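You operate a simulated robot arm through the tools that you are given. There is no shell and no other tool.

Carry out the task below with a simulated two-armed robot. There is one attempt and no reset: what you move stays moved.

JOB
Draw the steel pulley from the motor with the puller and drop it in its bin.
Fine: clamp the motor first; let the puller down after; leave the fork in and the purple switch on lower.

It is judged by the outcome, as a careful person would: the job done as asked, and still so three seconds after it is handed in. It fails if anything else is knocked over, pushed out of place, dropped, spilled or broken.

ROBOT AND FRAMES
Two 7-joint arms with two-finger parallel grippers on one trunk that stands fixed in place. Base frame: the origin is at the foot of the trunk, x ahead of it, y to its left, z up; the work surface is at about z = 0.88. Units: m, rad, N and s.
The left shoulder is at [0.02, 0.138, 1.265], the right one opposite. With the tool pointing down near the work surface each hand reaches from about 0.1 to 0.5 m from the base axis, measured 20 degrees to its own side. Payload 1.57 kg a hand.
The TCP of each hand is the grasp point between the finger pads, 0.03 m short of the fingertips. In the tool frame z runs along the fingers and y along their closing line. Largest opening 0.08 m; finger width 0.017, thickness 0.012; the body of the gripper, 0.04 by 0.082 m, starts 0.08 m behind the TCP.
Orientation is that of the tool frame in the base frame, as a unit quaternion [x, y, z, w]. With the fingers straight down and closing along the base's y, the tool's x points along the base's -x, its y along +y and its z along -z.

CONTROLS
- The arms move only by the tool nudge_tool. It takes "left_rows", "right_rows" or both (then of equal length, played together; a hand with none holds still); each is a list of rows, each a list of 6 numbers: the shift along the tool's x, y, z in m, then the turn, a rotation vector about the tool's x, y, z in rad. In form: [[dx, dy, dz, rx, ry, rz], ...]. A call has 1 to 20 rows; each row is the pose to reach, as a shift and turn from the pose commanded when the call began, along the tool's axes at that moment. "left_grip" and "right_grip" are, for a hand that has rows, the gripper command, from -1 (shut) to 1 (fully open), values between in proportion, set as the call begins (left out, the last holds). A row lasts 0.2 s, in which the tool goes at most 0.05 m and 0.15 rad; a call with a longer step from one row to the next is refused whole, and so is a gripper value outside its range. Where a pose cannot be reached the arm comes as near as it can. A force on the tool above 90 N (or 10 N above the force at the start of the call, whichever is more), or a blocked arm, ends the call early, and 0.2 s more pass. Each finger travels about 0.045 m/s and halts on what it meets, pressing with about 24 N; the grip force reading is that of the motor and also rises with nothing between the fingers. The clock runs only during rows and for 0.2 s after the last one: add rows that repeat a pose to give the fingers time. The reply holds the time, the measured pose of the TCP, the force on the tool along the base axes, the opening and the grip force, in the units named above and with some noise, with the torque about the TCP (base axes, N m) and any sound that the robot's microphone picked up.
- Cameras (640 x 400 px; columns grow to the right, rows downward): "scene" is now at [0.1879, 0.0266, 1.1741]; the picture's right is [0.30, -0.95, 0.00], its down [-0.31, -0.10, -0.95] and it looks along [0.90, 0.28, -0.32] (base axes); focal length 214 px, centre (320, 200). "left" rides on the left gripper at [0.072, 0.007, -0.122] in its tool frame; the picture's right is [-0.09, 1.00, 0.00], its down [-0.84, -0.08, -0.54] and it looks along [-0.54, -0.05, 0.84] (tool axes); focal length 238 px, centre (320, 200). "right" rides on the right gripper at [0.072, -0.007, -0.122] in its tool frame; the picture's right is [0.09, 1.00, 0.00], its down [-0.84, 0.08, -0.54] and it looks along [-0.54, 0.05, 0.84] (tool axes); focal length 238 px, centre (320, 200). There is no depth. A picture from a camera that has moved, and an enlarged one, comes with that camera's place and axes in the base frame and with its lens.
- camera(camera): a new picture of that camera. It takes no simulated time.
- move_column(by): slides the trunk up (or, below 0, down) by that many m; the arms and the scene camera ride with it, the base frame stays. It gives what a move gives, with no picture.
- turn_head(pan, tilt): turns the head with the scene camera to pan (to the left, within 1.047 rad either way) and tilt (down, from -0.506 to 1.204), counted from straight ahead of the robot. It gives what a move gives.
- close_up(camera, box): a new picture of the part [left, top, right, bottom] of that camera's present view, enlarged. It takes no simulated time.
- sign_off(): hands the job in; it is judged then, once.

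Places have to be worked out from the pictures, the camera data and where the tool is seen. Open the grippers and draw the arms clear of the work before you hand the job in, unless the task says otherwise.

The tools are called after ">>>" as a command line: name --argument value ..., lists and objects as JSON in quotes. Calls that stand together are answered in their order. nudge_tool: Moves the arms, as the interface text tells. Its arguments: {"type":"object","properties":{"left_rows":{"type":"array","items":{"type":"array","items":{"type":"number"}}},"left_grip":{"type":"number"},"right_rows":{"type":"array","items":{"type":"array","items":{"type":"number"}}},"right_grip":{"type":"number"}},"required":[]} The other tools are called the same way: move_column (by) slides the trunk up or down; turn_head (pan, tilt) turns the head that bears the scene camera; camera (camera) takes a picture; close_up (camera, box) takes an enlarged picture of a part of a camera's view; sign_off () hands the job in.

At the start:

```text
clock: 0.0
left_eef_pos: [0.2795, 0.3923, 1.1416]
left_tcp_rot: [0.0, 1.0, 0.001, 0.001]
left_wrist_force: [0.9, 0.1, 0.1]
left_torque: [-0.01, 0.01, 0.01]
left_gripper_width: 0.0803
left_grip_force: 0.1
right_eef_pos: [0.2742, 0.0386, 1.1685]
right_tcp_rot: [0.0, 0.983, -0.003, -0.184]
right_wrist_force: [-0.8, -0.7, -0.5]
right_torque: [0.03, 0.0, 0.01]
right_gripper_width: 0.0797
right_grip_force: 0.1
trunk travel left (down, up): [-0.64, 0.6]
head pan, tilt: [0.304, 0.33]
```

scene: 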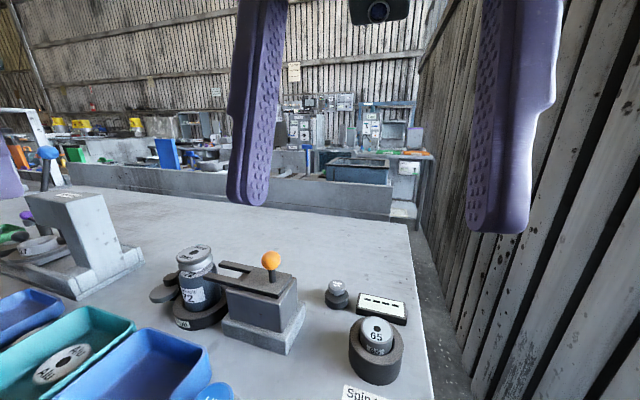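
right: 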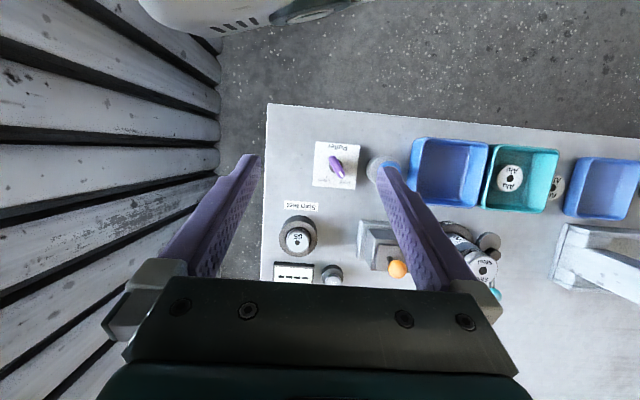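
left: 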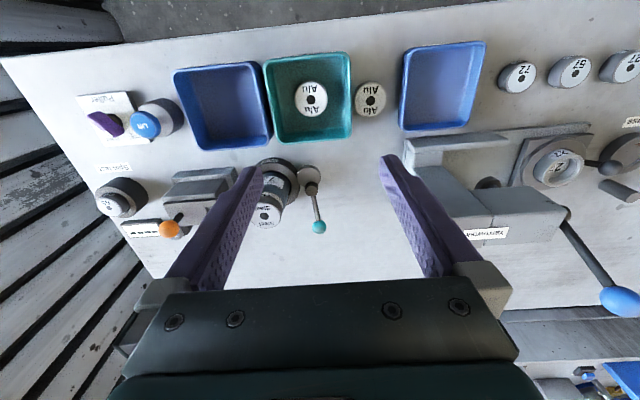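

I begin by looking around: the pictures show bins, a motor station, a press and a switch near the table's front edge. I take enlarged views to read labels.

>>> close_up --camera "left" --box '[60, 40, 360, 250]'

>>> close_up --camera "left" --box '[380, 40, 640, 320]'

>>> close_up --camera "scene" --box '[130, 220, 430, 400]'

>>> close_up --camera "right" --box '[260, 110, 560, 310]'

>>> turn_head --pan 0.304 --tilt 0.9

```text
1.90 times, centred on (210, 145) of left
camera zoom: at [0.2063, 0.3991, 1.2647], right [0.09, 1.0, 0.0], down [0.84, -0.08, 0.54], along [0.54, -0.05, -0.84], focal length 454 px, centre (530, 305)
```

zoom: 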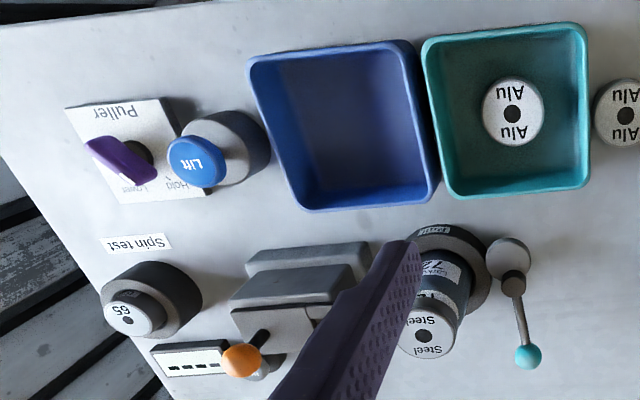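

```text
1.43 times, centred on (510, 180) of left
camera zoom: at [0.2063, 0.3991, 1.2647], right [0.09, 1.0, 0.0], down [0.84, -0.08, 0.54], along [0.54, -0.05, -0.84], focal length 340 px, centre (49, 229)
```

zoom: 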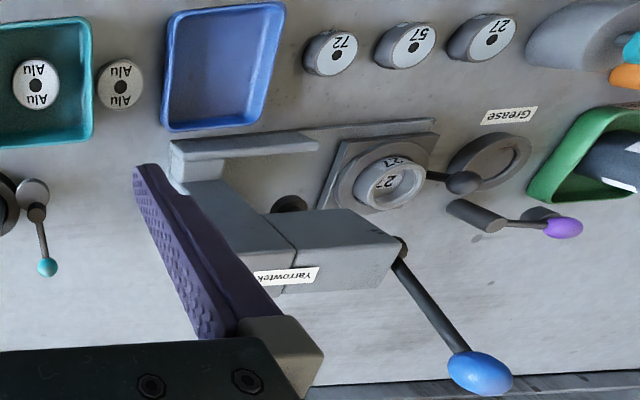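

```text
2.13 times, centred on (280, 310) of scene
camera zoom: at [0.1879, 0.0266, 1.1741], right [0.3, -0.95, 0.0], down [-0.31, -0.1, -0.95], along [0.9, 0.28, -0.32], focal length 458 px, centre (405, -35)
```

zoom: 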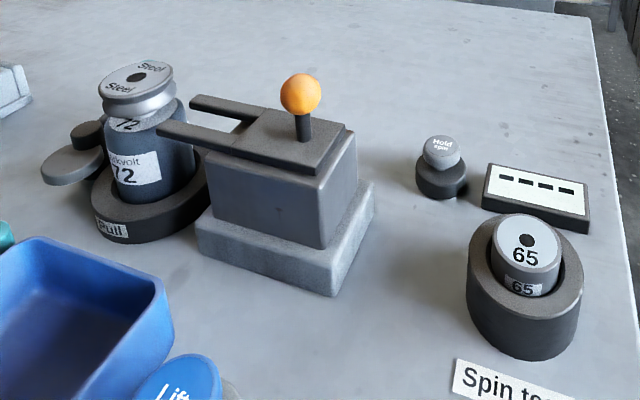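

```text
2.00 times, centred on (410, 210) of right
camera zoom: at [0.2514, 0.0352, 1.3083], right [-0.09, 1.0, 0.03], down [0.98, 0.08, 0.2], along [0.2, 0.04, -0.98], focal length 477 px, centre (140, 180)
```

zoom: 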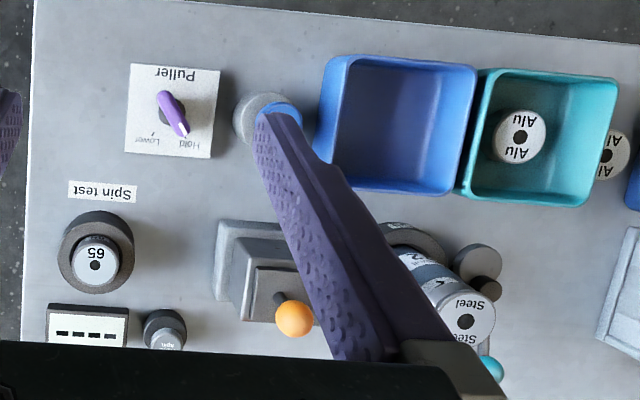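

```text
clock: 1.0
left_eef_pos: [0.2798, 0.3923, 1.1415]
left_tcp_rot: [0.0, 1.0, 0.0, 0.0]
left_wrist_force: [0.3, -0.5, 0.0]
left_torque: [-0.02, -0.01, 0.01]
left_gripper_width: 0.0801
left_grip_force: 0.1
right_eef_pos: [0.2733, 0.0398, 1.1674]
right_tcp_rot: [0.001, 0.983, -0.003, -0.186]
right_wrist_force: [0.4, 0.2, -0.5]
right_torque: [0.0, 0.0, 0.04]
right_gripper_width: 0.0798
right_grip_force: 0.0
trunk travel left (down, up): [-0.64, 0.6]
head pan, tilt: [0.304, 0.901]
```

The head now looks down; I take the scene view again to see the front of the work surface.

>>> camera --camera "scene"

>>> close_up --camera "scene" --box '[0, 50, 320, 250]'

>>> close_up --camera "scene" --box '[200, 150, 520, 350]'

```text
taken
camera scene: at [0.171, 0.0214, 1.1247], right [0.3, -0.95, 0.0], down [-0.75, -0.23, -0.62], along [0.59, 0.19, -0.78], focal length 214 px, centre (320, 200)
```

scene: 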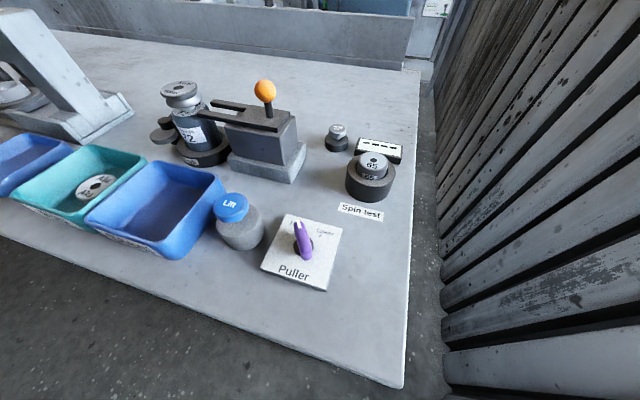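

```text
2.00 times, centred on (160, 150) of scene
camera zoom: at [0.171, 0.0214, 1.1247], right [0.3, -0.95, 0.0], down [-0.75, -0.23, -0.62], along [0.59, 0.19, -0.78], focal length 429 px, centre (640, 300)
```

zoom: 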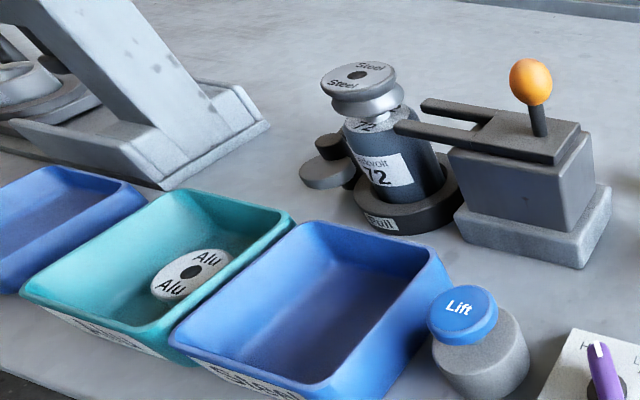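

```text
2.00 times, centred on (360, 250) of scene
camera zoom: at [0.171, 0.0214, 1.1247], right [0.3, -0.95, 0.0], down [-0.75, -0.23, -0.62], along [0.59, 0.19, -0.78], focal length 429 px, centre (240, 100)
```

zoom: 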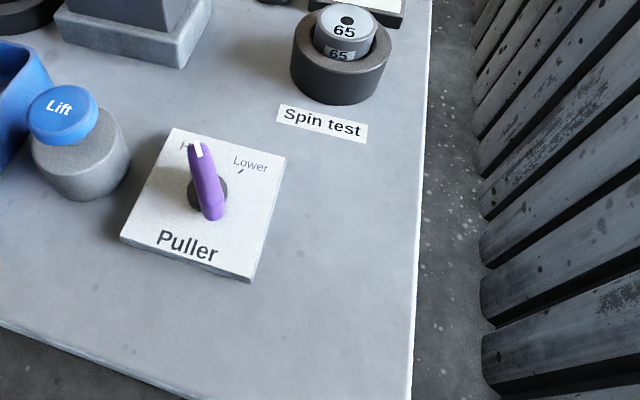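

The bins carry labels on their robot-facing sides; I zoom in tightly on them.

>>> close_up --camera "scene" --box '[80, 200, 200, 275]'

>>> close_up --camera "scene" --box '[0, 170, 120, 245]'

>>> close_up --camera "scene" --box '[130, 70, 320, 190]'

>>> turn_head --pan 0.85 --tilt 0.8

>>> camera --camera "scene"

```text
5.33 times, centred on (140, 238) of scene
camera zoom: at [0.171, 0.0214, 1.1247], right [0.3, -0.95, 0.0], down [-0.75, -0.23, -0.62], along [0.59, 0.19, -0.78], focal length 1144 px, centre (1280, 0)
```

zoom: 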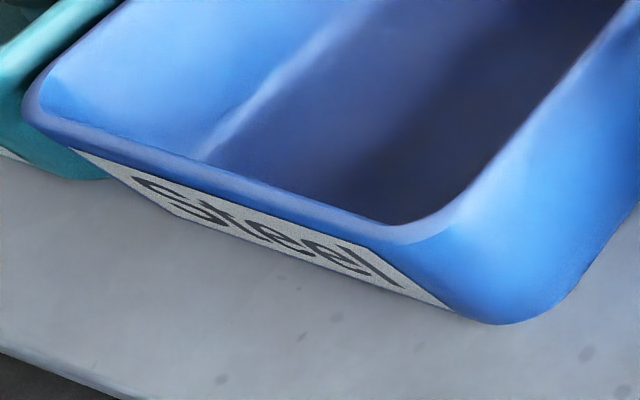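

```text
5.33 times, centred on (60, 208) of scene
camera zoom: at [0.171, 0.0214, 1.1247], right [0.3, -0.95, 0.0], down [-0.75, -0.23, -0.62], along [0.59, 0.19, -0.78], focal length 1144 px, centre (1707, 160)
```

zoom: 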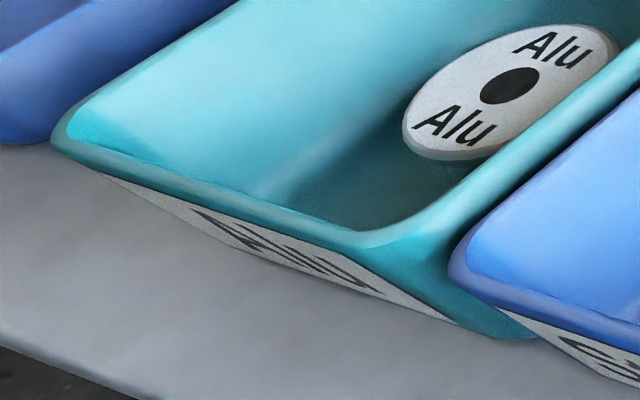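

```text
3.33 times, centred on (225, 130) of scene
camera zoom: at [0.171, 0.0214, 1.1247], right [0.3, -0.95, 0.0], down [-0.75, -0.23, -0.62], along [0.59, 0.19, -0.78], focal length 715 px, centre (637, 433)
```

zoom: 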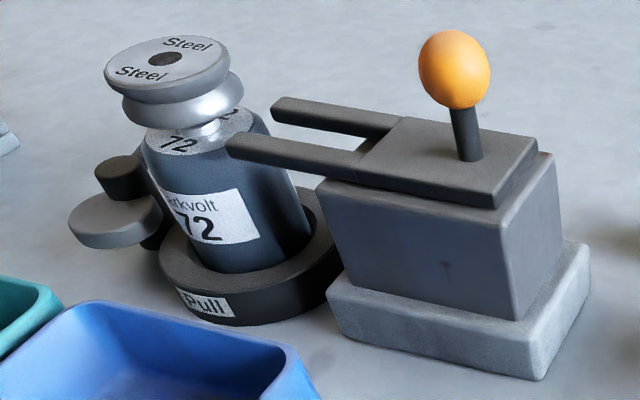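

```text
clock: 1.9
left_eef_pos: [0.2797, 0.3905, 1.1421]
left_tcp_rot: [0.0, 1.0, 0.0, 0.0]
left_wrist_force: [0.6, 0.9, 0.2]
left_torque: [0.02, -0.04, 0.0]
left_gripper_width: 0.0802
left_grip_force: 0.1
right_eef_pos: [0.2753, 0.0398, 1.1677]
right_tcp_rot: [0.0, 0.983, -0.003, -0.185]
right_wrist_force: [0.0, 0.4, -0.5]
right_torque: [0.02, 0.03, 0.06]
right_gripper_width: 0.0799
right_grip_force: 0.0
trunk travel left (down, up): [-0.64, 0.6]
head pan, tilt: [0.85, 0.799]
```

```text
taken
camera scene: at [0.1523, 0.0593, 1.1326], right [0.75, -0.66, 0.0], down [-0.47, -0.54, -0.7], along [0.46, 0.52, -0.72], focal length 214 px, centre (320, 200)
```

scene: 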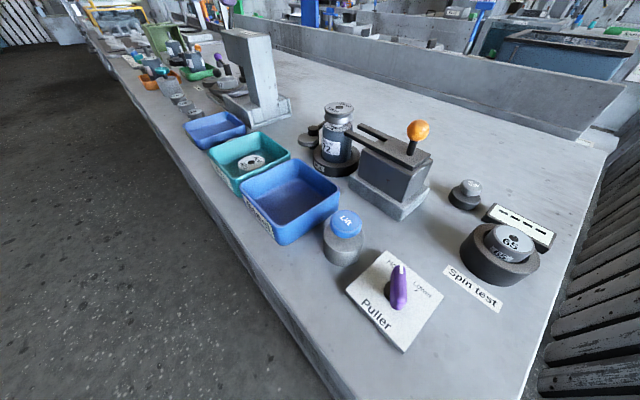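

The "Steel" bin is the blue one beside the Lift button. By triangulation, the pulley top is near (0.404, 0.300, 0.990), the orange knob near (0.403, 0.164, 1.003) and the teal clamp knob near (0.473, 0.372, 0.94). I zoom on the clamp to understand how it works.

>>> close_up --camera "left" --box '[230, 140, 350, 240]'

>>> close_up --camera "scene" --box '[285, 80, 445, 210]'

>>> close_up --camera "scene" --box '[170, 100, 300, 180]'

>>> close_up --camera "left" --box '[480, 110, 640, 230]'

```text
4.00 times, centred on (290, 190) of left
camera zoom: at [0.2063, 0.3991, 1.2648], right [0.09, 1.0, 0.0], down [0.84, -0.08, 0.54], along [0.54, -0.05, -0.84], focal length 953 px, centre (440, 240)
```

zoom: 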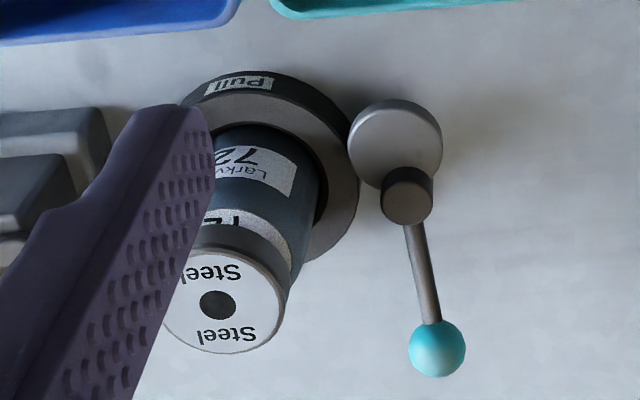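

```text
3.08 times, centred on (365, 145) of scene
camera zoom: at [0.1523, 0.0593, 1.1326], right [0.75, -0.66, 0.0], down [-0.47, -0.54, -0.7], along [0.46, 0.52, -0.72], focal length 660 px, centre (182, 369)
```

zoom: 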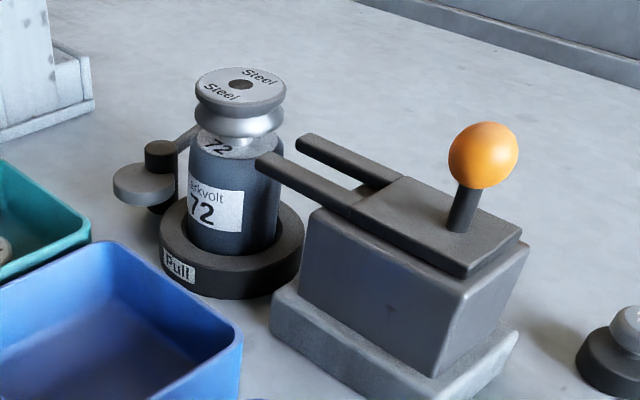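

```text
4.92 times, centred on (235, 140) of scene
camera zoom: at [0.1523, 0.0593, 1.1326], right [0.75, -0.66, 0.0], down [-0.47, -0.54, -0.7], along [0.46, 0.52, -0.72], focal length 1056 px, centre (738, 495)
```

zoom: 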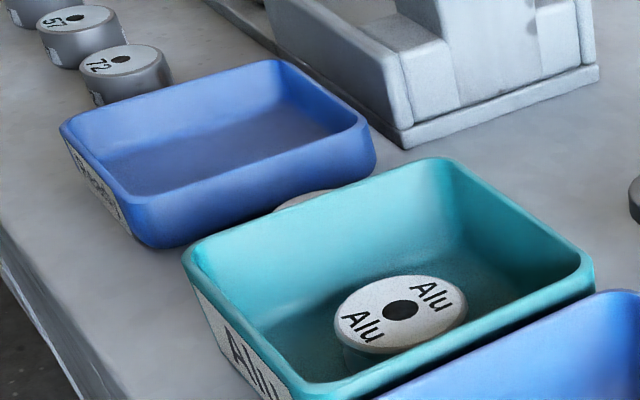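

```text
3.33 times, centred on (560, 170) of left
camera zoom: at [0.2063, 0.3991, 1.2648], right [0.09, 1.0, 0.0], down [0.84, -0.08, 0.54], along [0.54, -0.05, -0.84], focal length 794 px, centre (-480, 300)
```

zoom: 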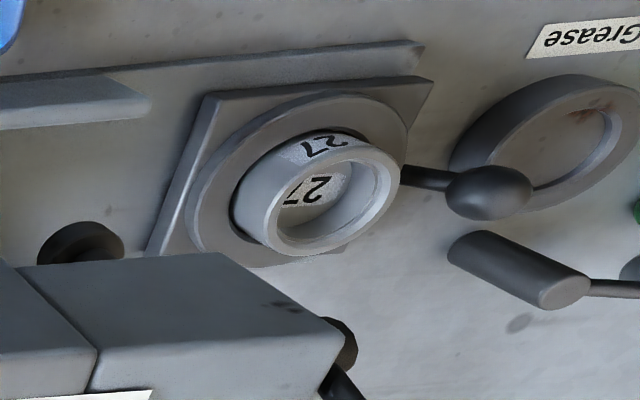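

The clamp is an eccentric disc on a pivot near (0.403, 0.367), with its lever pointing +x. Swinging the teal knob anticlockwise towards +y should turn the disc onto the motor. I move the left hand above the knob with the fingers open.

>>> nudge_tool --left_rows '[[-0.032, -0.0035, 0.01, 0, 0, 0], [-0.064, -0.007, 0.02, 0, 0, 0], [-0.096, -0.01, 0.035, 0, 0, 0], [-0.128, -0.0135, 0.05, 0, 0, 0], [-0.16, -0.017, 0.065, 0, 0, 0], [-0.1925, -0.02, 0.08, 0, 0, 0], [-0.1925, -0.02, 0.08, 0, 0, 0]]' --left_grip 1

>>> camera --camera "left"

>>> turn_head --pan 0.7 --tilt 0.5

>>> camera --camera "scene"

```text
clock: 3.5
left_eef_pos: [0.4508, 0.3704, 1.0648]
left_tcp_rot: [0.002, 1.0, 0.002, 0.001]
left_wrist_force: [-0.8, 0.0, -0.3]
left_torque: [0.01, 0.01, 0.0]
left_gripper_width: 0.08
left_grip_force: 0.0
left hand out of reach, approached as far as the arm can: row 6, 7
right_eef_pos: [0.2748, 0.0396, 1.167]
right_tcp_rot: [0.0, 0.983, -0.003, -0.186]
right_wrist_force: [-0.5, 0.3, 0.0]
right_torque: [0.0, 0.0, 0.04]
right_gripper_width: 0.0796
right_grip_force: 0.0
trunk travel left (down, up): [-0.64, 0.6]
head pan, tilt: [0.85, 0.799]
```

```text
taken
camera left: at [0.3774, 0.3769, 1.1877], right [0.09, 1.0, 0.0], down [0.84, -0.08, 0.54], along [0.54, -0.05, -0.84], focal length 238 px, centre (320, 200)
```

left: 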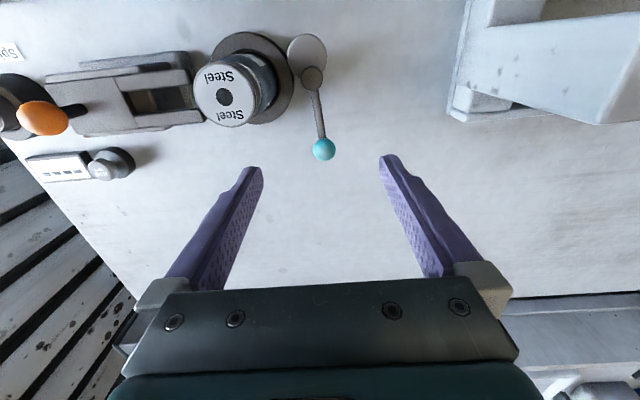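

```text
clock: 4.3
left_eef_pos: [0.4518, 0.3698, 1.0645]
left_tcp_rot: [0.0, 1.0, 0.0, 0.0]
left_wrist_force: [0.6, 0.3, -0.7]
left_torque: [0.01, 0.0, 0.05]
left_gripper_width: 0.0801
left_grip_force: 0.1
right_eef_pos: [0.2748, 0.0387, 1.1681]
right_tcp_rot: [0.001, 0.983, -0.003, -0.185]
right_wrist_force: [0.2, 0.0, -0.4]
right_torque: [0.02, -0.01, -0.03]
right_gripper_width: 0.0798
right_grip_force: 0.0
trunk travel left (down, up): [-0.64, 0.6]
head pan, tilt: [0.7, 0.499]
```

```text
taken
camera scene: at [0.1685, 0.0574, 1.1585], right [0.64, -0.76, 0.0], down [-0.37, -0.31, -0.88], along [0.67, 0.57, -0.48], focal length 214 px, centre (320, 200)
```

scene: 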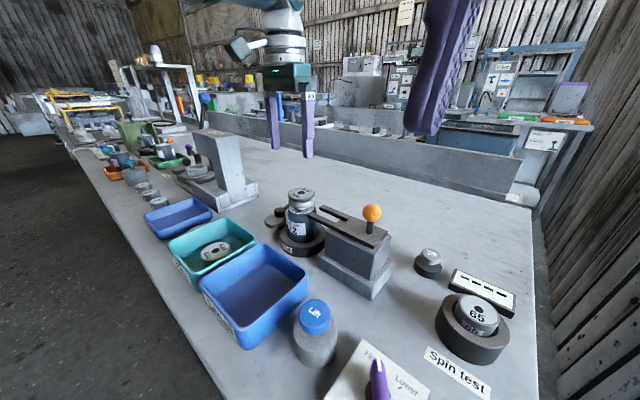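

The straight-down reach ends near x=0.452, so I tilt the left tool outward by 0.35 rad. I also shut the fingers to use them as a pusher and stop above the -y side of the teal knob.

>>> nudge_tool --left_rows '[[0.001, -0.01, 0.0, 0, -0.12, 0], [0.002, -0.02, 0.01, 0, -0.24, 0], [0.0025, -0.034, 0.02, 0, -0.35, 0], [0.0025, -0.034, 0.03, 0, -0.35, 0], [0.0025, -0.034, 0.03, 0, -0.35, 0]]' --left_grip -1

>>> camera --camera "left"

>>> camera --camera "scene"

```text
clock: 5.5
left_eef_pos: [0.4465, 0.3372, 1.0352]
left_tcp_rot: [0.0, 0.985, -0.001, 0.174]
left_wrist_force: [-0.1, 0.4, -0.7]
left_torque: [-0.01, 0.02, 0.01]
left_gripper_width: 0.0
left_grip_force: 14.6
left hand out of reach, approached as far as the arm can: row 1
right_eef_pos: [0.2754, 0.0394, 1.1674]
right_tcp_rot: [0.001, 0.983, -0.004, -0.185]
right_wrist_force: [0.4, -0.1, -0.1]
right_torque: [-0.02, 0.0, 0.0]
right_gripper_width: 0.08
right_grip_force: 0.1
trunk travel left (down, up): [-0.64, 0.6]
head pan, tilt: [0.7, 0.499]
```

```text
taken
camera left: at [0.3369, 0.3441, 1.1256], right [0.09, 1.0, 0.03], down [0.6, -0.08, 0.8], along [0.8, -0.05, -0.6], focal length 238 px, centre (320, 200)
```

left: 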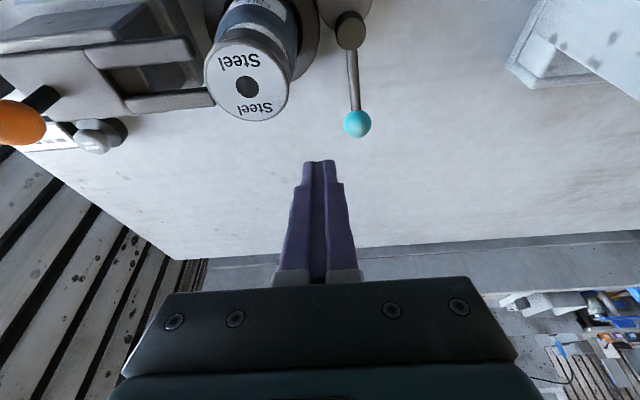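

```text
taken
camera scene: at [0.1685, 0.0574, 1.1585], right [0.64, -0.77, 0.0], down [-0.37, -0.31, -0.88], along [0.67, 0.57, -0.48], focal length 214 px, centre (320, 200)
```

scene: 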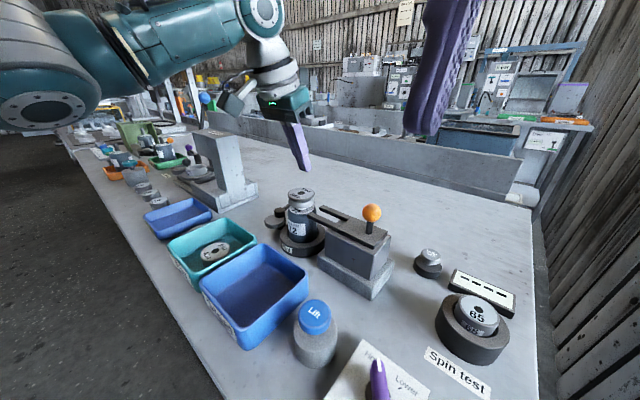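

Readings put the shut fingertips at about (0.457, 0.337, 1.007), and the knob is re-seen at (0.473, 0.373, 0.94). I lower the fingers to knob height on its -y side.

>>> nudge_tool --left_rows '[[-0.0216, 0.0, 0.0079, 0, 0, 0], [-0.0127, 0.0, 0.0324, 0, 0, 0], [-0.0038, 0.0, 0.0569, 0, 0, 0], [0.0051, 0.0, 0.0812, 0, 0, 0], [0.0051, 0.0, 0.0812, 0, 0, 0]]' --left_grip -1

>>> camera --camera "left"

>>> camera --camera "scene"

```text
clock: 6.7
left_eef_pos: [0.4714, 0.337, 0.9546]
left_tcp_rot: [0.0, 0.985, 0.0, 0.174]
left_wrist_force: [-0.4, -0.7, 0.4]
left_torque: [0.01, 0.0, -0.01]
left_gripper_width: 0.0001
left_grip_force: 21.2
right_eef_pos: [0.2747, 0.0409, 1.1678]
right_tcp_rot: [0.0, 0.983, -0.004, -0.184]
right_wrist_force: [-0.2, 0.1, -0.2]
right_torque: [0.01, -0.04, -0.02]
right_gripper_width: 0.0797
right_grip_force: 0.1
trunk travel left (down, up): [-0.64, 0.6]
head pan, tilt: [0.7, 0.499]
```

```text
taken
camera left: at [0.36, 0.3443, 1.0458], right [0.09, 1.0, 0.03], down [0.6, -0.08, 0.8], along [0.8, -0.05, -0.6], focal length 238 px, centre (320, 200)
```

left: 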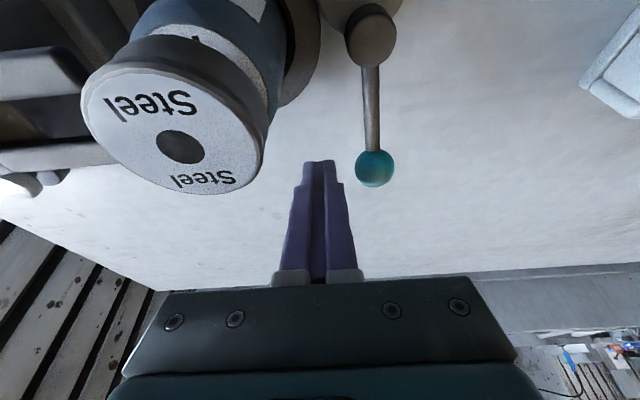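

```text
taken
camera scene: at [0.1685, 0.0573, 1.1585], right [0.64, -0.77, 0.0], down [-0.37, -0.31, -0.88], along [0.67, 0.57, -0.48], focal length 214 px, centre (320, 200)
```

scene: 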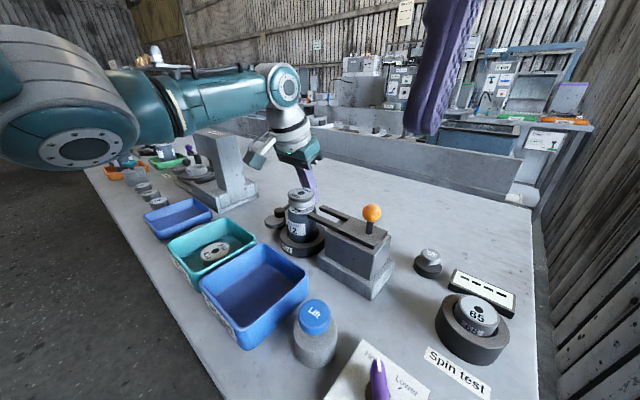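

The knob is at (0.472, 0.373, 0.94), just beyond the fingers on the +y side. I push it along the first part of its arc about the pivot.

>>> nudge_tool --left_rows '[[0.0, 0.0116, 0.0, 0, 0, 0], [-0.001, 0.0215, 0.0, 0, 0, 0], [0.0, 0.031, 0.0, 0, 0, 0], [0.001, 0.041, -0.0004, 0, 0, 0], [0.0025, 0.05, -0.0009, 0, 0, 0]]' --left_grip -1

>>> camera --camera "left"

>>> close_up --camera "scene" --box '[230, 120, 430, 300]'

```text
clock: 7.9
left_eef_pos: [0.4684, 0.3882, 0.9573]
left_tcp_rot: [0.001, 0.985, 0.001, 0.174]
left_wrist_force: [-0.6, -0.2, -0.1]
left_torque: [0.03, 0.03, 0.0]
left_gripper_width: 0.0
left_grip_force: 21.6
right_eef_pos: [0.2754, 0.0403, 1.1662]
right_tcp_rot: [0.0, 0.983, -0.003, -0.185]
right_wrist_force: [0.4, -0.3, -0.2]
right_torque: [-0.02, -0.03, 0.01]
right_gripper_width: 0.0801
right_grip_force: 0.1
trunk travel left (down, up): [-0.64, 0.6]
head pan, tilt: [0.7, 0.499]
```

```text
taken
camera left: at [0.3576, 0.3955, 1.0484], right [0.09, 1.0, 0.03], down [0.6, -0.08, 0.8], along [0.8, -0.05, -0.6], focal length 238 px, centre (320, 200)
```

left: 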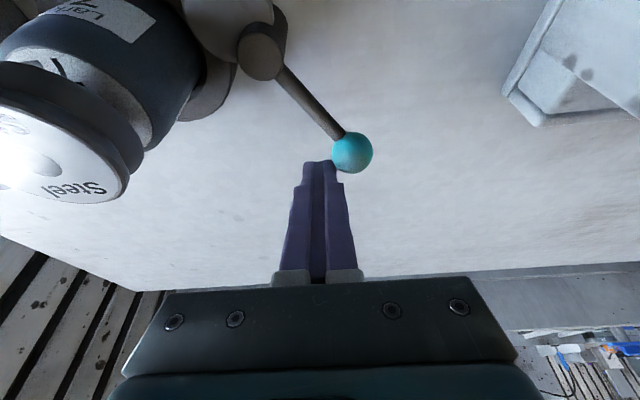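

```text
2.22 times, centred on (330, 210) of scene
camera zoom: at [0.1686, 0.0573, 1.1585], right [0.64, -0.77, 0.0], down [-0.37, -0.31, -0.88], along [0.67, 0.57, -0.48], focal length 477 px, centre (298, 178)
```

zoom: 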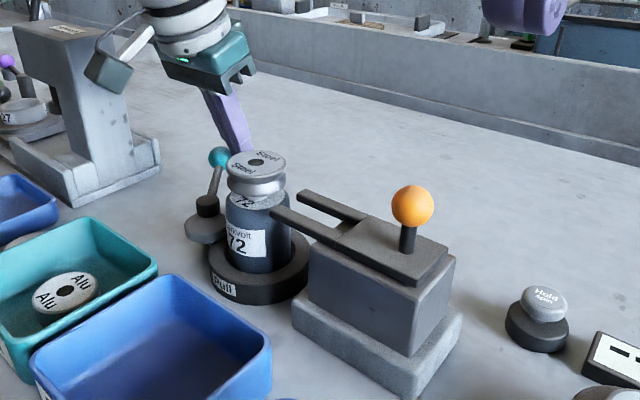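

The lever has swung to about 35° and the disc is turning toward the motor. I continue along the arc to about 90°.

>>> nudge_tool --left_rows '[[0.003, 0.009, -0.001, 0, 0, 0], [0.0074, 0.018, -0.0027, 0, 0, 0], [0.013, 0.0265, -0.0047, 0, 0, 0], [0.0195, 0.0335, -0.0071, 0, 0, 0], [0.027, 0.0395, -0.0098, 0, 0, 0], [0.0352, 0.0449, -0.0128, 0, 0, 0], [0.041, 0.0475, -0.0149, 0, 0, 0], [0.0472, 0.0498, -0.0172, 0, 0, 0]]' --left_grip -1

>>> camera --camera "left"

>>> close_up --camera "scene" --box '[230, 120, 430, 300]'

```text
clock: 9.7
left_eef_pos: [0.4246, 0.4358, 0.9606]
left_tcp_rot: [0.001, 0.983, 0.0, 0.182]
left_wrist_force: [22.2, -3.4, 2.2]
left_torque: [0.05, -0.43, 0.04]
left_gripper_width: 0.0001
left_grip_force: 21.3
right_eef_pos: [0.2786, 0.0394, 1.1694]
right_tcp_rot: [0.0, 0.983, -0.003, -0.182]
right_wrist_force: [0.8, 0.2, 0.0]
right_torque: [0.0, 0.0, 0.01]
right_gripper_width: 0.0797
right_grip_force: 0.1
trunk travel left (down, up): [-0.64, 0.6]
head pan, tilt: [0.7, 0.499]
```

```text
taken
camera left: at [0.3124, 0.4435, 1.0496], right [0.09, 1.0, 0.03], down [0.59, -0.08, 0.81], along [0.8, -0.05, -0.59], focal length 238 px, centre (320, 200)
```

left: 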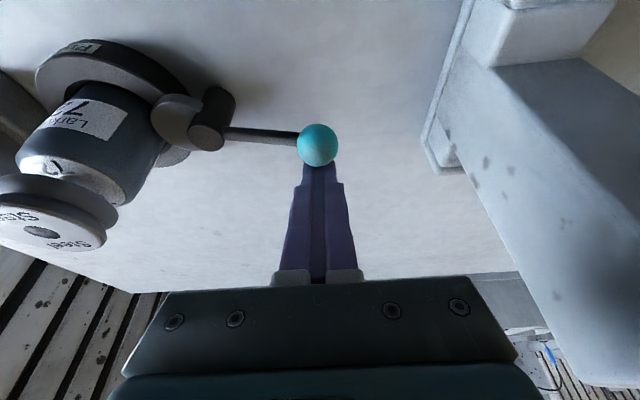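

```text
2.22 times, centred on (330, 210) of scene
camera zoom: at [0.1719, 0.057, 1.1593], right [0.64, -0.77, 0.0], down [-0.36, -0.31, -0.88], along [0.67, 0.57, -0.48], focal length 477 px, centre (298, 178)
```

zoom: 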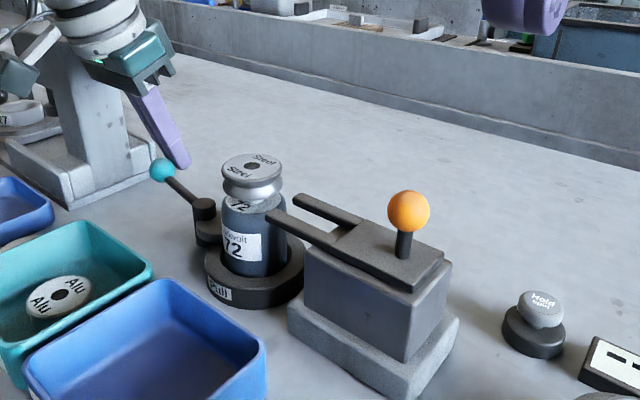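

The knob now sits at about 87° and pushes back with 22 N, so the disc seems to be bearing on the motor. I press slightly further to seat it, then look again.

>>> nudge_tool --left_rows '[[0.004, 0.0, -0.0015, 0, 0, 0], [0.008, 0.0, -0.003, 0, 0, 0], [0.008, 0.0, -0.003, 0, 0, 0]]' --left_grip -1

>>> camera --camera "left"

```text
clock: 10.5
left_eef_pos: [0.4236, 0.4356, 0.964]
left_tcp_rot: [0.0, 0.982, 0.0, 0.189]
left_wrist_force: [42.2, -1.9, 4.0]
left_torque: [-0.19, -0.95, -0.1]
left_gripper_width: 0.0
left_grip_force: 20.9
right_eef_pos: [0.2808, 0.0407, 1.1702]
right_tcp_rot: [0.0, 0.984, -0.003, -0.181]
right_wrist_force: [-0.4, -0.7, 0.3]
right_torque: [0.01, 0.01, 0.02]
right_gripper_width: 0.08
right_grip_force: 0.0
trunk travel left (down, up): [-0.64, 0.6]
head pan, tilt: [0.7, 0.499]
```

```text
taken
camera left: at [0.3091, 0.4437, 1.0508], right [0.09, 1.0, 0.03], down [0.58, -0.08, 0.81], along [0.81, -0.05, -0.58], focal length 238 px, centre (320, 200)
```

left: 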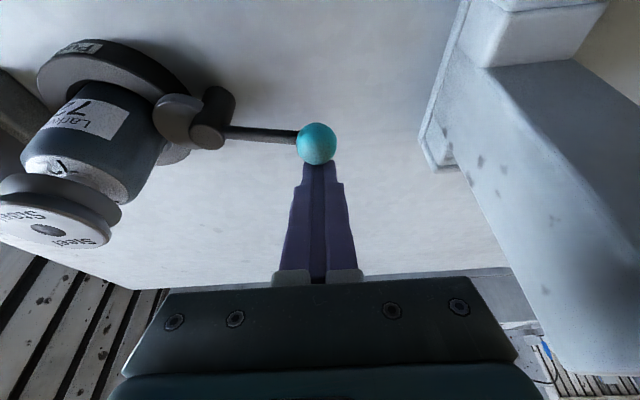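

The knob did not move further and the force rose to 42 N, so the lever is at its stop. I back off in +x, rise, and check that the clamp stays.

>>> nudge_tool --left_rows '[[-0.014, 0.0, 0.005, 0, 0, 0], [-0.033, 0.0, 0.012, 0, 0, 0], [-0.047, 0.0, -0.026, 0, 0, 0], [-0.06, 0.0, -0.063, 0, 0, 0], [-0.073, 0.0, -0.1, 0, 0, 0], [-0.045, 0.0, -0.12, 0, 0.14, 0], [-0.015, 0.0, -0.125, 0, 0.28, 0], [-0.01, 0.0, -0.125, 0, 0.35, 0]]' --left_grip -1

>>> camera --camera "left"

>>> close_up --camera "scene" --box '[230, 120, 430, 300]'

```text
clock: 12.3
left_eef_pos: [0.3751, 0.4368, 1.0784]
left_tcp_rot: [-0.001, 1.0, 0.0, -0.001]
left_wrist_force: [0.0, 0.2, -0.5]
left_torque: [-0.01, -0.01, 0.01]
left_gripper_width: 0.0002
left_grip_force: 21.1
right_eef_pos: [0.2743, 0.0399, 1.1664]
right_tcp_rot: [0.0, 0.983, -0.003, -0.184]
right_wrist_force: [0.2, 0.0, 0.3]
right_torque: [-0.02, 0.03, 0.01]
right_gripper_width: 0.08
right_grip_force: 0.1
trunk travel left (down, up): [-0.64, 0.6]
head pan, tilt: [0.7, 0.499]
```

```text
taken
camera left: at [0.3033, 0.444, 1.2008], right [0.09, 1.0, 0.0], down [0.84, -0.08, 0.54], along [0.54, -0.05, -0.84], focal length 238 px, centre (320, 200)
```

left: 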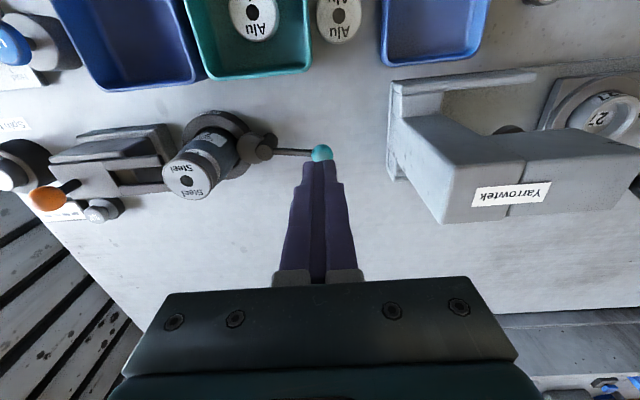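

```text
2.22 times, centred on (330, 210) of scene
camera zoom: at [0.1685, 0.0574, 1.1585], right [0.64, -0.77, 0.0], down [-0.37, -0.31, -0.88], along [0.67, 0.57, -0.48], focal length 477 px, centre (298, 178)
```

zoom: 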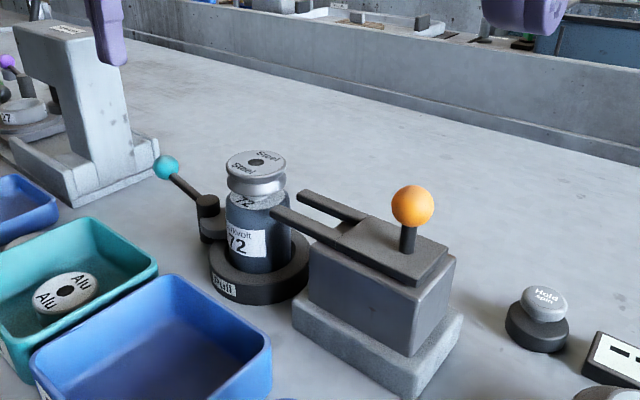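

The clamp stays at its stop after release. Next is the fork: I send the right hand aside to the right, and carry the shut left fingers above the -y side of the orange knob.

>>> nudge_tool --left_rows '[[-0.01, -0.02, -0.022, 0, 0, 0], [-0.015, -0.06, -0.022, 0, 0, 0], [-0.02, -0.1, -0.022, 0, 0, 0], [-0.025, -0.145, -0.022, 0, 0, 0], [-0.028, -0.19, -0.022, 0, 0, 0], [-0.028, -0.235, -0.022, 0, 0, 0], [-0.028, -0.28, -0.022, 0, 0, 0], [-0.028, -0.314, -0.022, 0, 0, 0], [-0.028, -0.314, -0.022, 0, 0, 0]]' --right_rows '[[0, -0.04, 0, 0, 0, 0], [0, -0.08, 0, 0, 0, 0], [0, -0.12, 0, 0, 0, 0], [0, -0.12, 0, 0, 0, 0], [0, -0.12, 0, 0, 0, 0], [0, -0.12, 0, 0, 0, 0], [0, -0.12, 0, 0, 0, 0], [0, -0.12, 0, 0, 0, 0], [0, -0.12, 0, 0, 0, 0]]' --left_grip -1

>>> camera --camera "left"

>>> camera --camera "scene"

>>> camera --camera "right"

```text
clock: 14.3
left_eef_pos: [0.4044, 0.1259, 1.0984]
left_tcp_rot: [0.0, 1.0, 0.002, 0.0]
left_wrist_force: [0.2, -0.6, 0.0]
left_torque: [0.03, -0.05, 0.01]
left_gripper_width: 0.0
left_grip_force: 21.1
right_eef_pos: [0.2705, -0.0771, 1.1639]
right_tcp_rot: [-0.002, 0.981, -0.007, -0.194]
right_wrist_force: [0.9, -0.1, 0.7]
right_torque: [0.01, 0.0, -0.01]
right_gripper_width: 0.0801
right_grip_force: 0.2
trunk travel left (down, up): [-0.64, 0.6]
head pan, tilt: [0.7, 0.499]
```

```text
taken
camera left: at [0.3306, 0.1337, 1.2214], right [0.09, 1.0, 0.0], down [0.84, -0.08, 0.54], along [0.54, -0.05, -0.84], focal length 238 px, centre (320, 200)
```

left: 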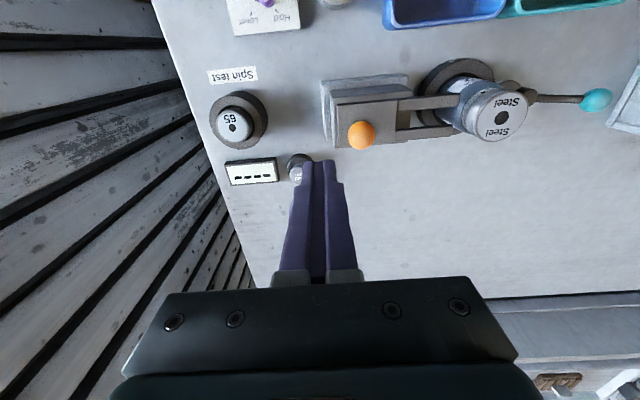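

```text
taken
camera scene: at [0.1686, 0.0573, 1.1585], right [0.64, -0.77, 0.0], down [-0.37, -0.31, -0.88], along [0.67, 0.57, -0.48], focal length 214 px, centre (320, 200)
```

scene: 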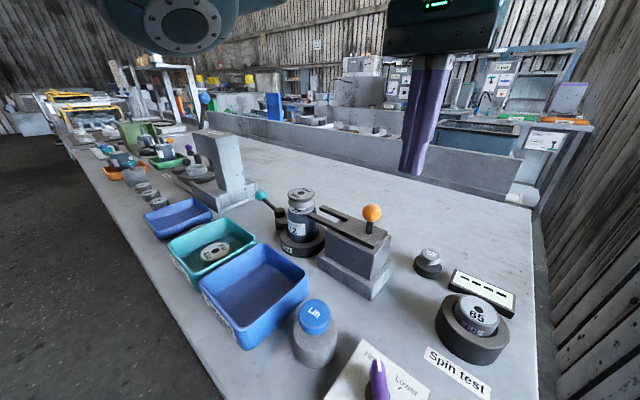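

```text
taken
camera right: at [0.25, -0.0811, 1.304], right [-0.09, 1.0, 0.02], down [0.98, 0.09, 0.18], along [0.18, 0.04, -0.98], focal length 238 px, centre (320, 200)
```

right: 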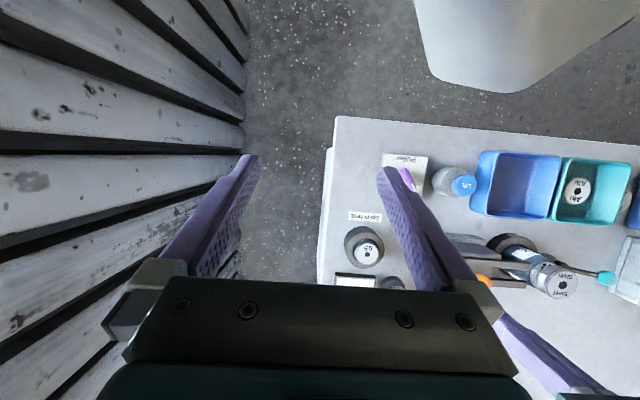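

The orange knob is re-seen at (0.403, 0.165, 1.003) and the tine tips are near y=0.27. I lower the shut fingers beside the knob on its -y side.

>>> nudge_tool --left_rows '[[0.001, -0.001, 0.03, 0, 0, 0], [0.001, -0.001, 0.06, 0, 0, 0], [0.001, -0.001, 0.084, 0, 0, 0], [0.001, -0.001, 0.084, 0, 0, 0]]' --left_grip -1

>>> camera --camera "left"

>>> close_up --camera "scene" --box '[250, 160, 410, 300]'

```text
clock: 15.3
left_eef_pos: [0.4035, 0.1242, 1.0146]
left_tcp_rot: [0.0, 1.0, 0.0, 0.0]
left_wrist_force: [-0.3, 0.7, 0.2]
left_torque: [-0.05, 0.01, -0.03]
left_gripper_width: 0.0
left_grip_force: 21.9
right_eef_pos: [0.2707, -0.0781, 1.1618]
right_tcp_rot: [-0.001, 0.981, -0.006, -0.193]
right_wrist_force: [0.1, -0.1, 0.6]
right_torque: [0.0, 0.04, 0.01]
right_gripper_width: 0.08
right_grip_force: 0.0
trunk travel left (down, up): [-0.64, 0.6]
head pan, tilt: [0.7, 0.499]
```

```text
taken
camera left: at [0.3306, 0.131, 1.1369], right [0.09, 1.0, 0.0], down [0.84, -0.08, 0.54], along [0.54, -0.05, -0.84], focal length 238 px, centre (320, 200)
```

left: 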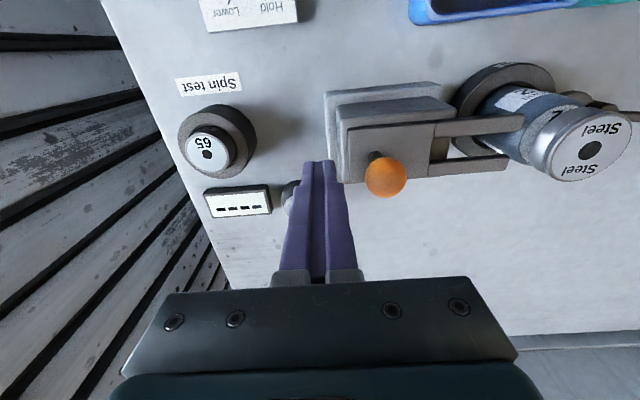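

```text
2.86 times, centred on (330, 230) of scene
camera zoom: at [0.1685, 0.0574, 1.1585], right [0.64, -0.77, 0.0], down [-0.37, -0.31, -0.88], along [0.67, 0.57, -0.48], focal length 613 px, centre (291, 114)
```

zoom: 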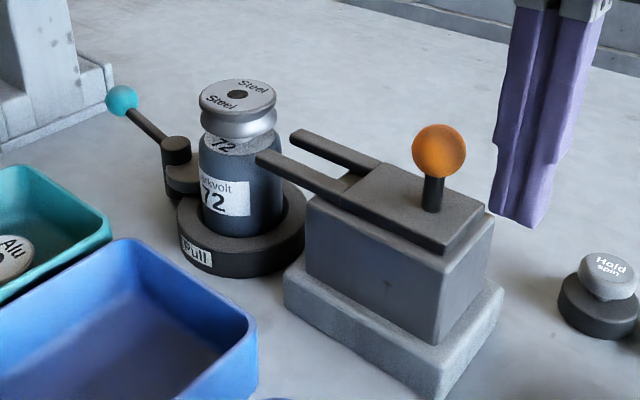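

The tines are level with the gap under the pulley. I push the orange knob in +y to slide the fork in.

>>> nudge_tool --left_rows '[[0, 0.01, 0, 0, 0, 0], [0, 0.02, 0, 0, 0, 0], [0, 0.03, 0, 0, 0, 0], [0, 0.04, 0, 0, 0, 0], [0, 0.048, 0, 0, 0, 0]]' --left_grip -1

>>> camera --camera "left"

>>> close_up --camera "scene" --box '[250, 160, 410, 300]'

```text
clock: 16.5
left_eef_pos: [0.4044, 0.1709, 1.0148]
left_tcp_rot: [0.0, 1.0, 0.002, -0.001]
left_wrist_force: [0.2, -0.5, 0.2]
left_torque: [-0.01, -0.03, 0.01]
left_gripper_width: 0.0
left_grip_force: 21.2
right_eef_pos: [0.2713, -0.0788, 1.1634]
right_tcp_rot: [-0.001, 0.981, -0.006, -0.192]
right_wrist_force: [-0.3, 0.2, 0.0]
right_torque: [0.05, 0.0, -0.04]
right_gripper_width: 0.08
right_grip_force: 0.1
trunk travel left (down, up): [-0.64, 0.6]
head pan, tilt: [0.7, 0.499]
```

```text
taken
camera left: at [0.3305, 0.178, 1.1378], right [0.09, 1.0, 0.0], down [0.84, -0.08, 0.54], along [0.54, -0.05, -0.84], focal length 238 px, centre (320, 200)
```

left: 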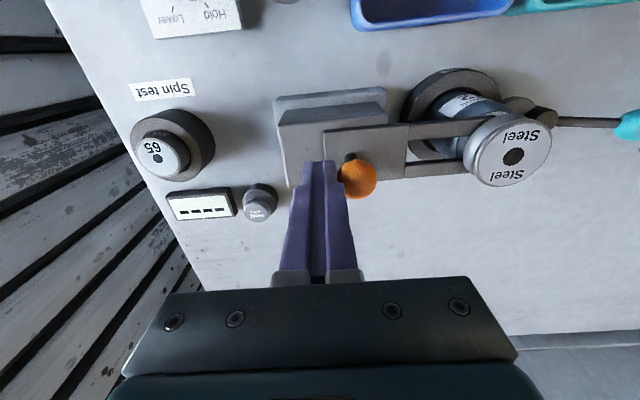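

```text
2.86 times, centred on (330, 230) of scene
camera zoom: at [0.1685, 0.0574, 1.1585], right [0.64, -0.77, 0.0], down [-0.37, -0.31, -0.88], along [0.67, 0.57, -0.48], focal length 613 px, centre (291, 114)
```

zoom: 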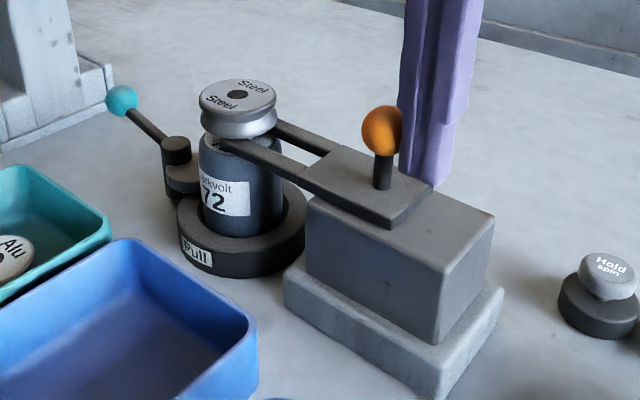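

The fork has slid about 0.03 m with the tines now under the pulley. I keep pushing in small steps until it stops.

>>> nudge_tool --left_rows '[[0, 0.006, 0, 0, 0, 0], [0, 0.012, 0, 0, 0, 0], [0, 0.018, 0, 0, 0, 0], [0, 0.024, 0, 0, 0, 0], [0, 0.024, 0, 0, 0, 0]]' --left_grip -1

>>> camera --camera "left"

>>> close_up --camera "scene" --box '[250, 160, 410, 300]'

```text
clock: 17.7
left_eef_pos: [0.4037, 0.1921, 1.0152]
left_tcp_rot: [0.001, 1.0, -0.001, 0.0]
left_wrist_force: [0.1, -9.3, 1.1]
left_torque: [-0.14, 0.01, -0.01]
left_gripper_width: 0.0001
left_grip_force: 21.1
right_eef_pos: [0.2716, -0.0787, 1.1639]
right_tcp_rot: [0.0, 0.981, -0.007, -0.192]
right_wrist_force: [-1.1, 0.4, -0.4]
right_torque: [-0.01, -0.02, -0.01]
right_gripper_width: 0.0802
right_grip_force: 0.0
trunk travel left (down, up): [-0.64, 0.6]
head pan, tilt: [0.7, 0.499]
```

```text
taken
camera left: at [0.3306, 0.1999, 1.1386], right [0.09, 1.0, 0.0], down [0.84, -0.08, 0.54], along [0.54, -0.05, -0.84], focal length 238 px, centre (320, 200)
```

left: 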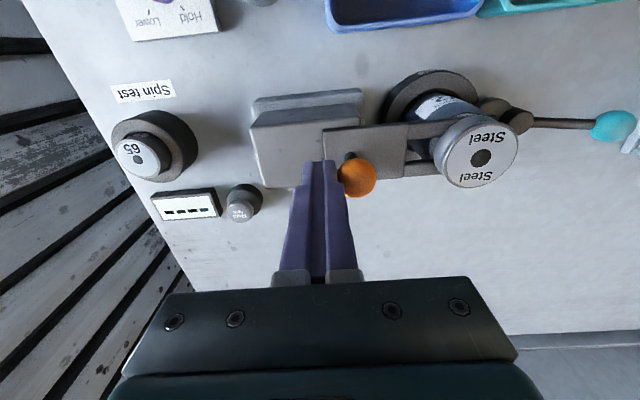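

```text
2.86 times, centred on (330, 230) of scene
camera zoom: at [0.1686, 0.0563, 1.1585], right [0.64, -0.77, 0.0], down [-0.37, -0.31, -0.88], along [0.67, 0.56, -0.48], focal length 613 px, centre (291, 114)
```

zoom: 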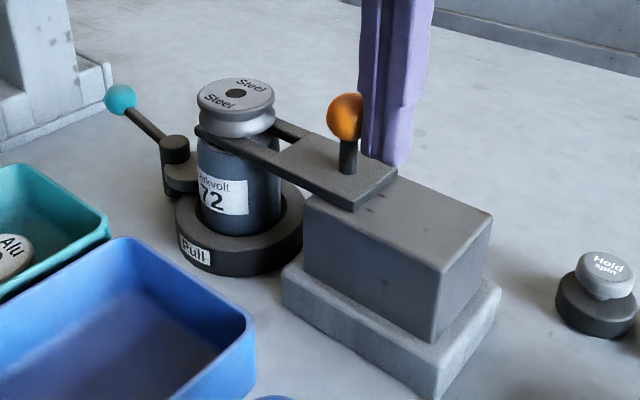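

A 9 N reaction appeared and the fingers lag their command, so the fork seems to be at its stop. I press a little more to make sure.

>>> nudge_tool --left_rows '[[0, 0.006, 0, 0, 0, 0], [0, 0.008, 0, 0, 0, 0], [0, 0.008, 0, 0, 0, 0]]' --left_grip -1

>>> close_up --camera "scene" --box '[250, 160, 410, 300]'

```text
clock: 18.5
left_eef_pos: [0.4034, 0.1937, 1.0146]
left_tcp_rot: [0.004, 1.0, -0.008, 0.001]
left_wrist_force: [-2.2, -35.6, 12.6]
left_torque: [-0.34, 0.05, -0.04]
left_gripper_width: 0.0
left_grip_force: 20.4
right_eef_pos: [0.2725, -0.0812, 1.1637]
right_tcp_rot: [0.0, 0.981, -0.008, -0.192]
right_wrist_force: [-0.8, -0.8, -0.1]
right_torque: [0.02, -0.01, 0.0]
right_gripper_width: 0.0799
right_grip_force: 0.1
trunk travel left (down, up): [-0.64, 0.6]
head pan, tilt: [0.7, 0.499]
```

```text
2.86 times, centred on (330, 230) of scene
camera zoom: at [0.169, 0.053, 1.1584], right [0.64, -0.77, 0.0], down [-0.37, -0.31, -0.88], along [0.67, 0.56, -0.48], focal length 613 px, centre (291, 114)
```

zoom: 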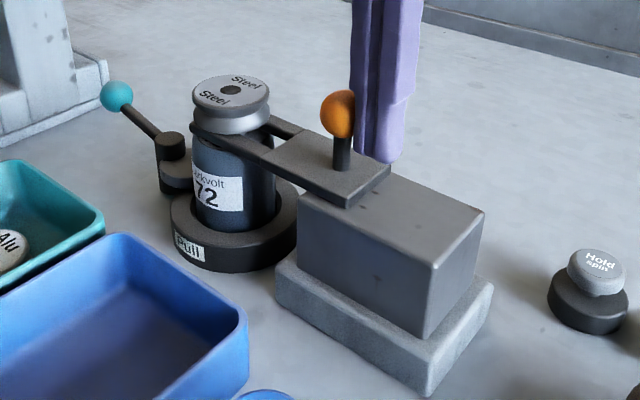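

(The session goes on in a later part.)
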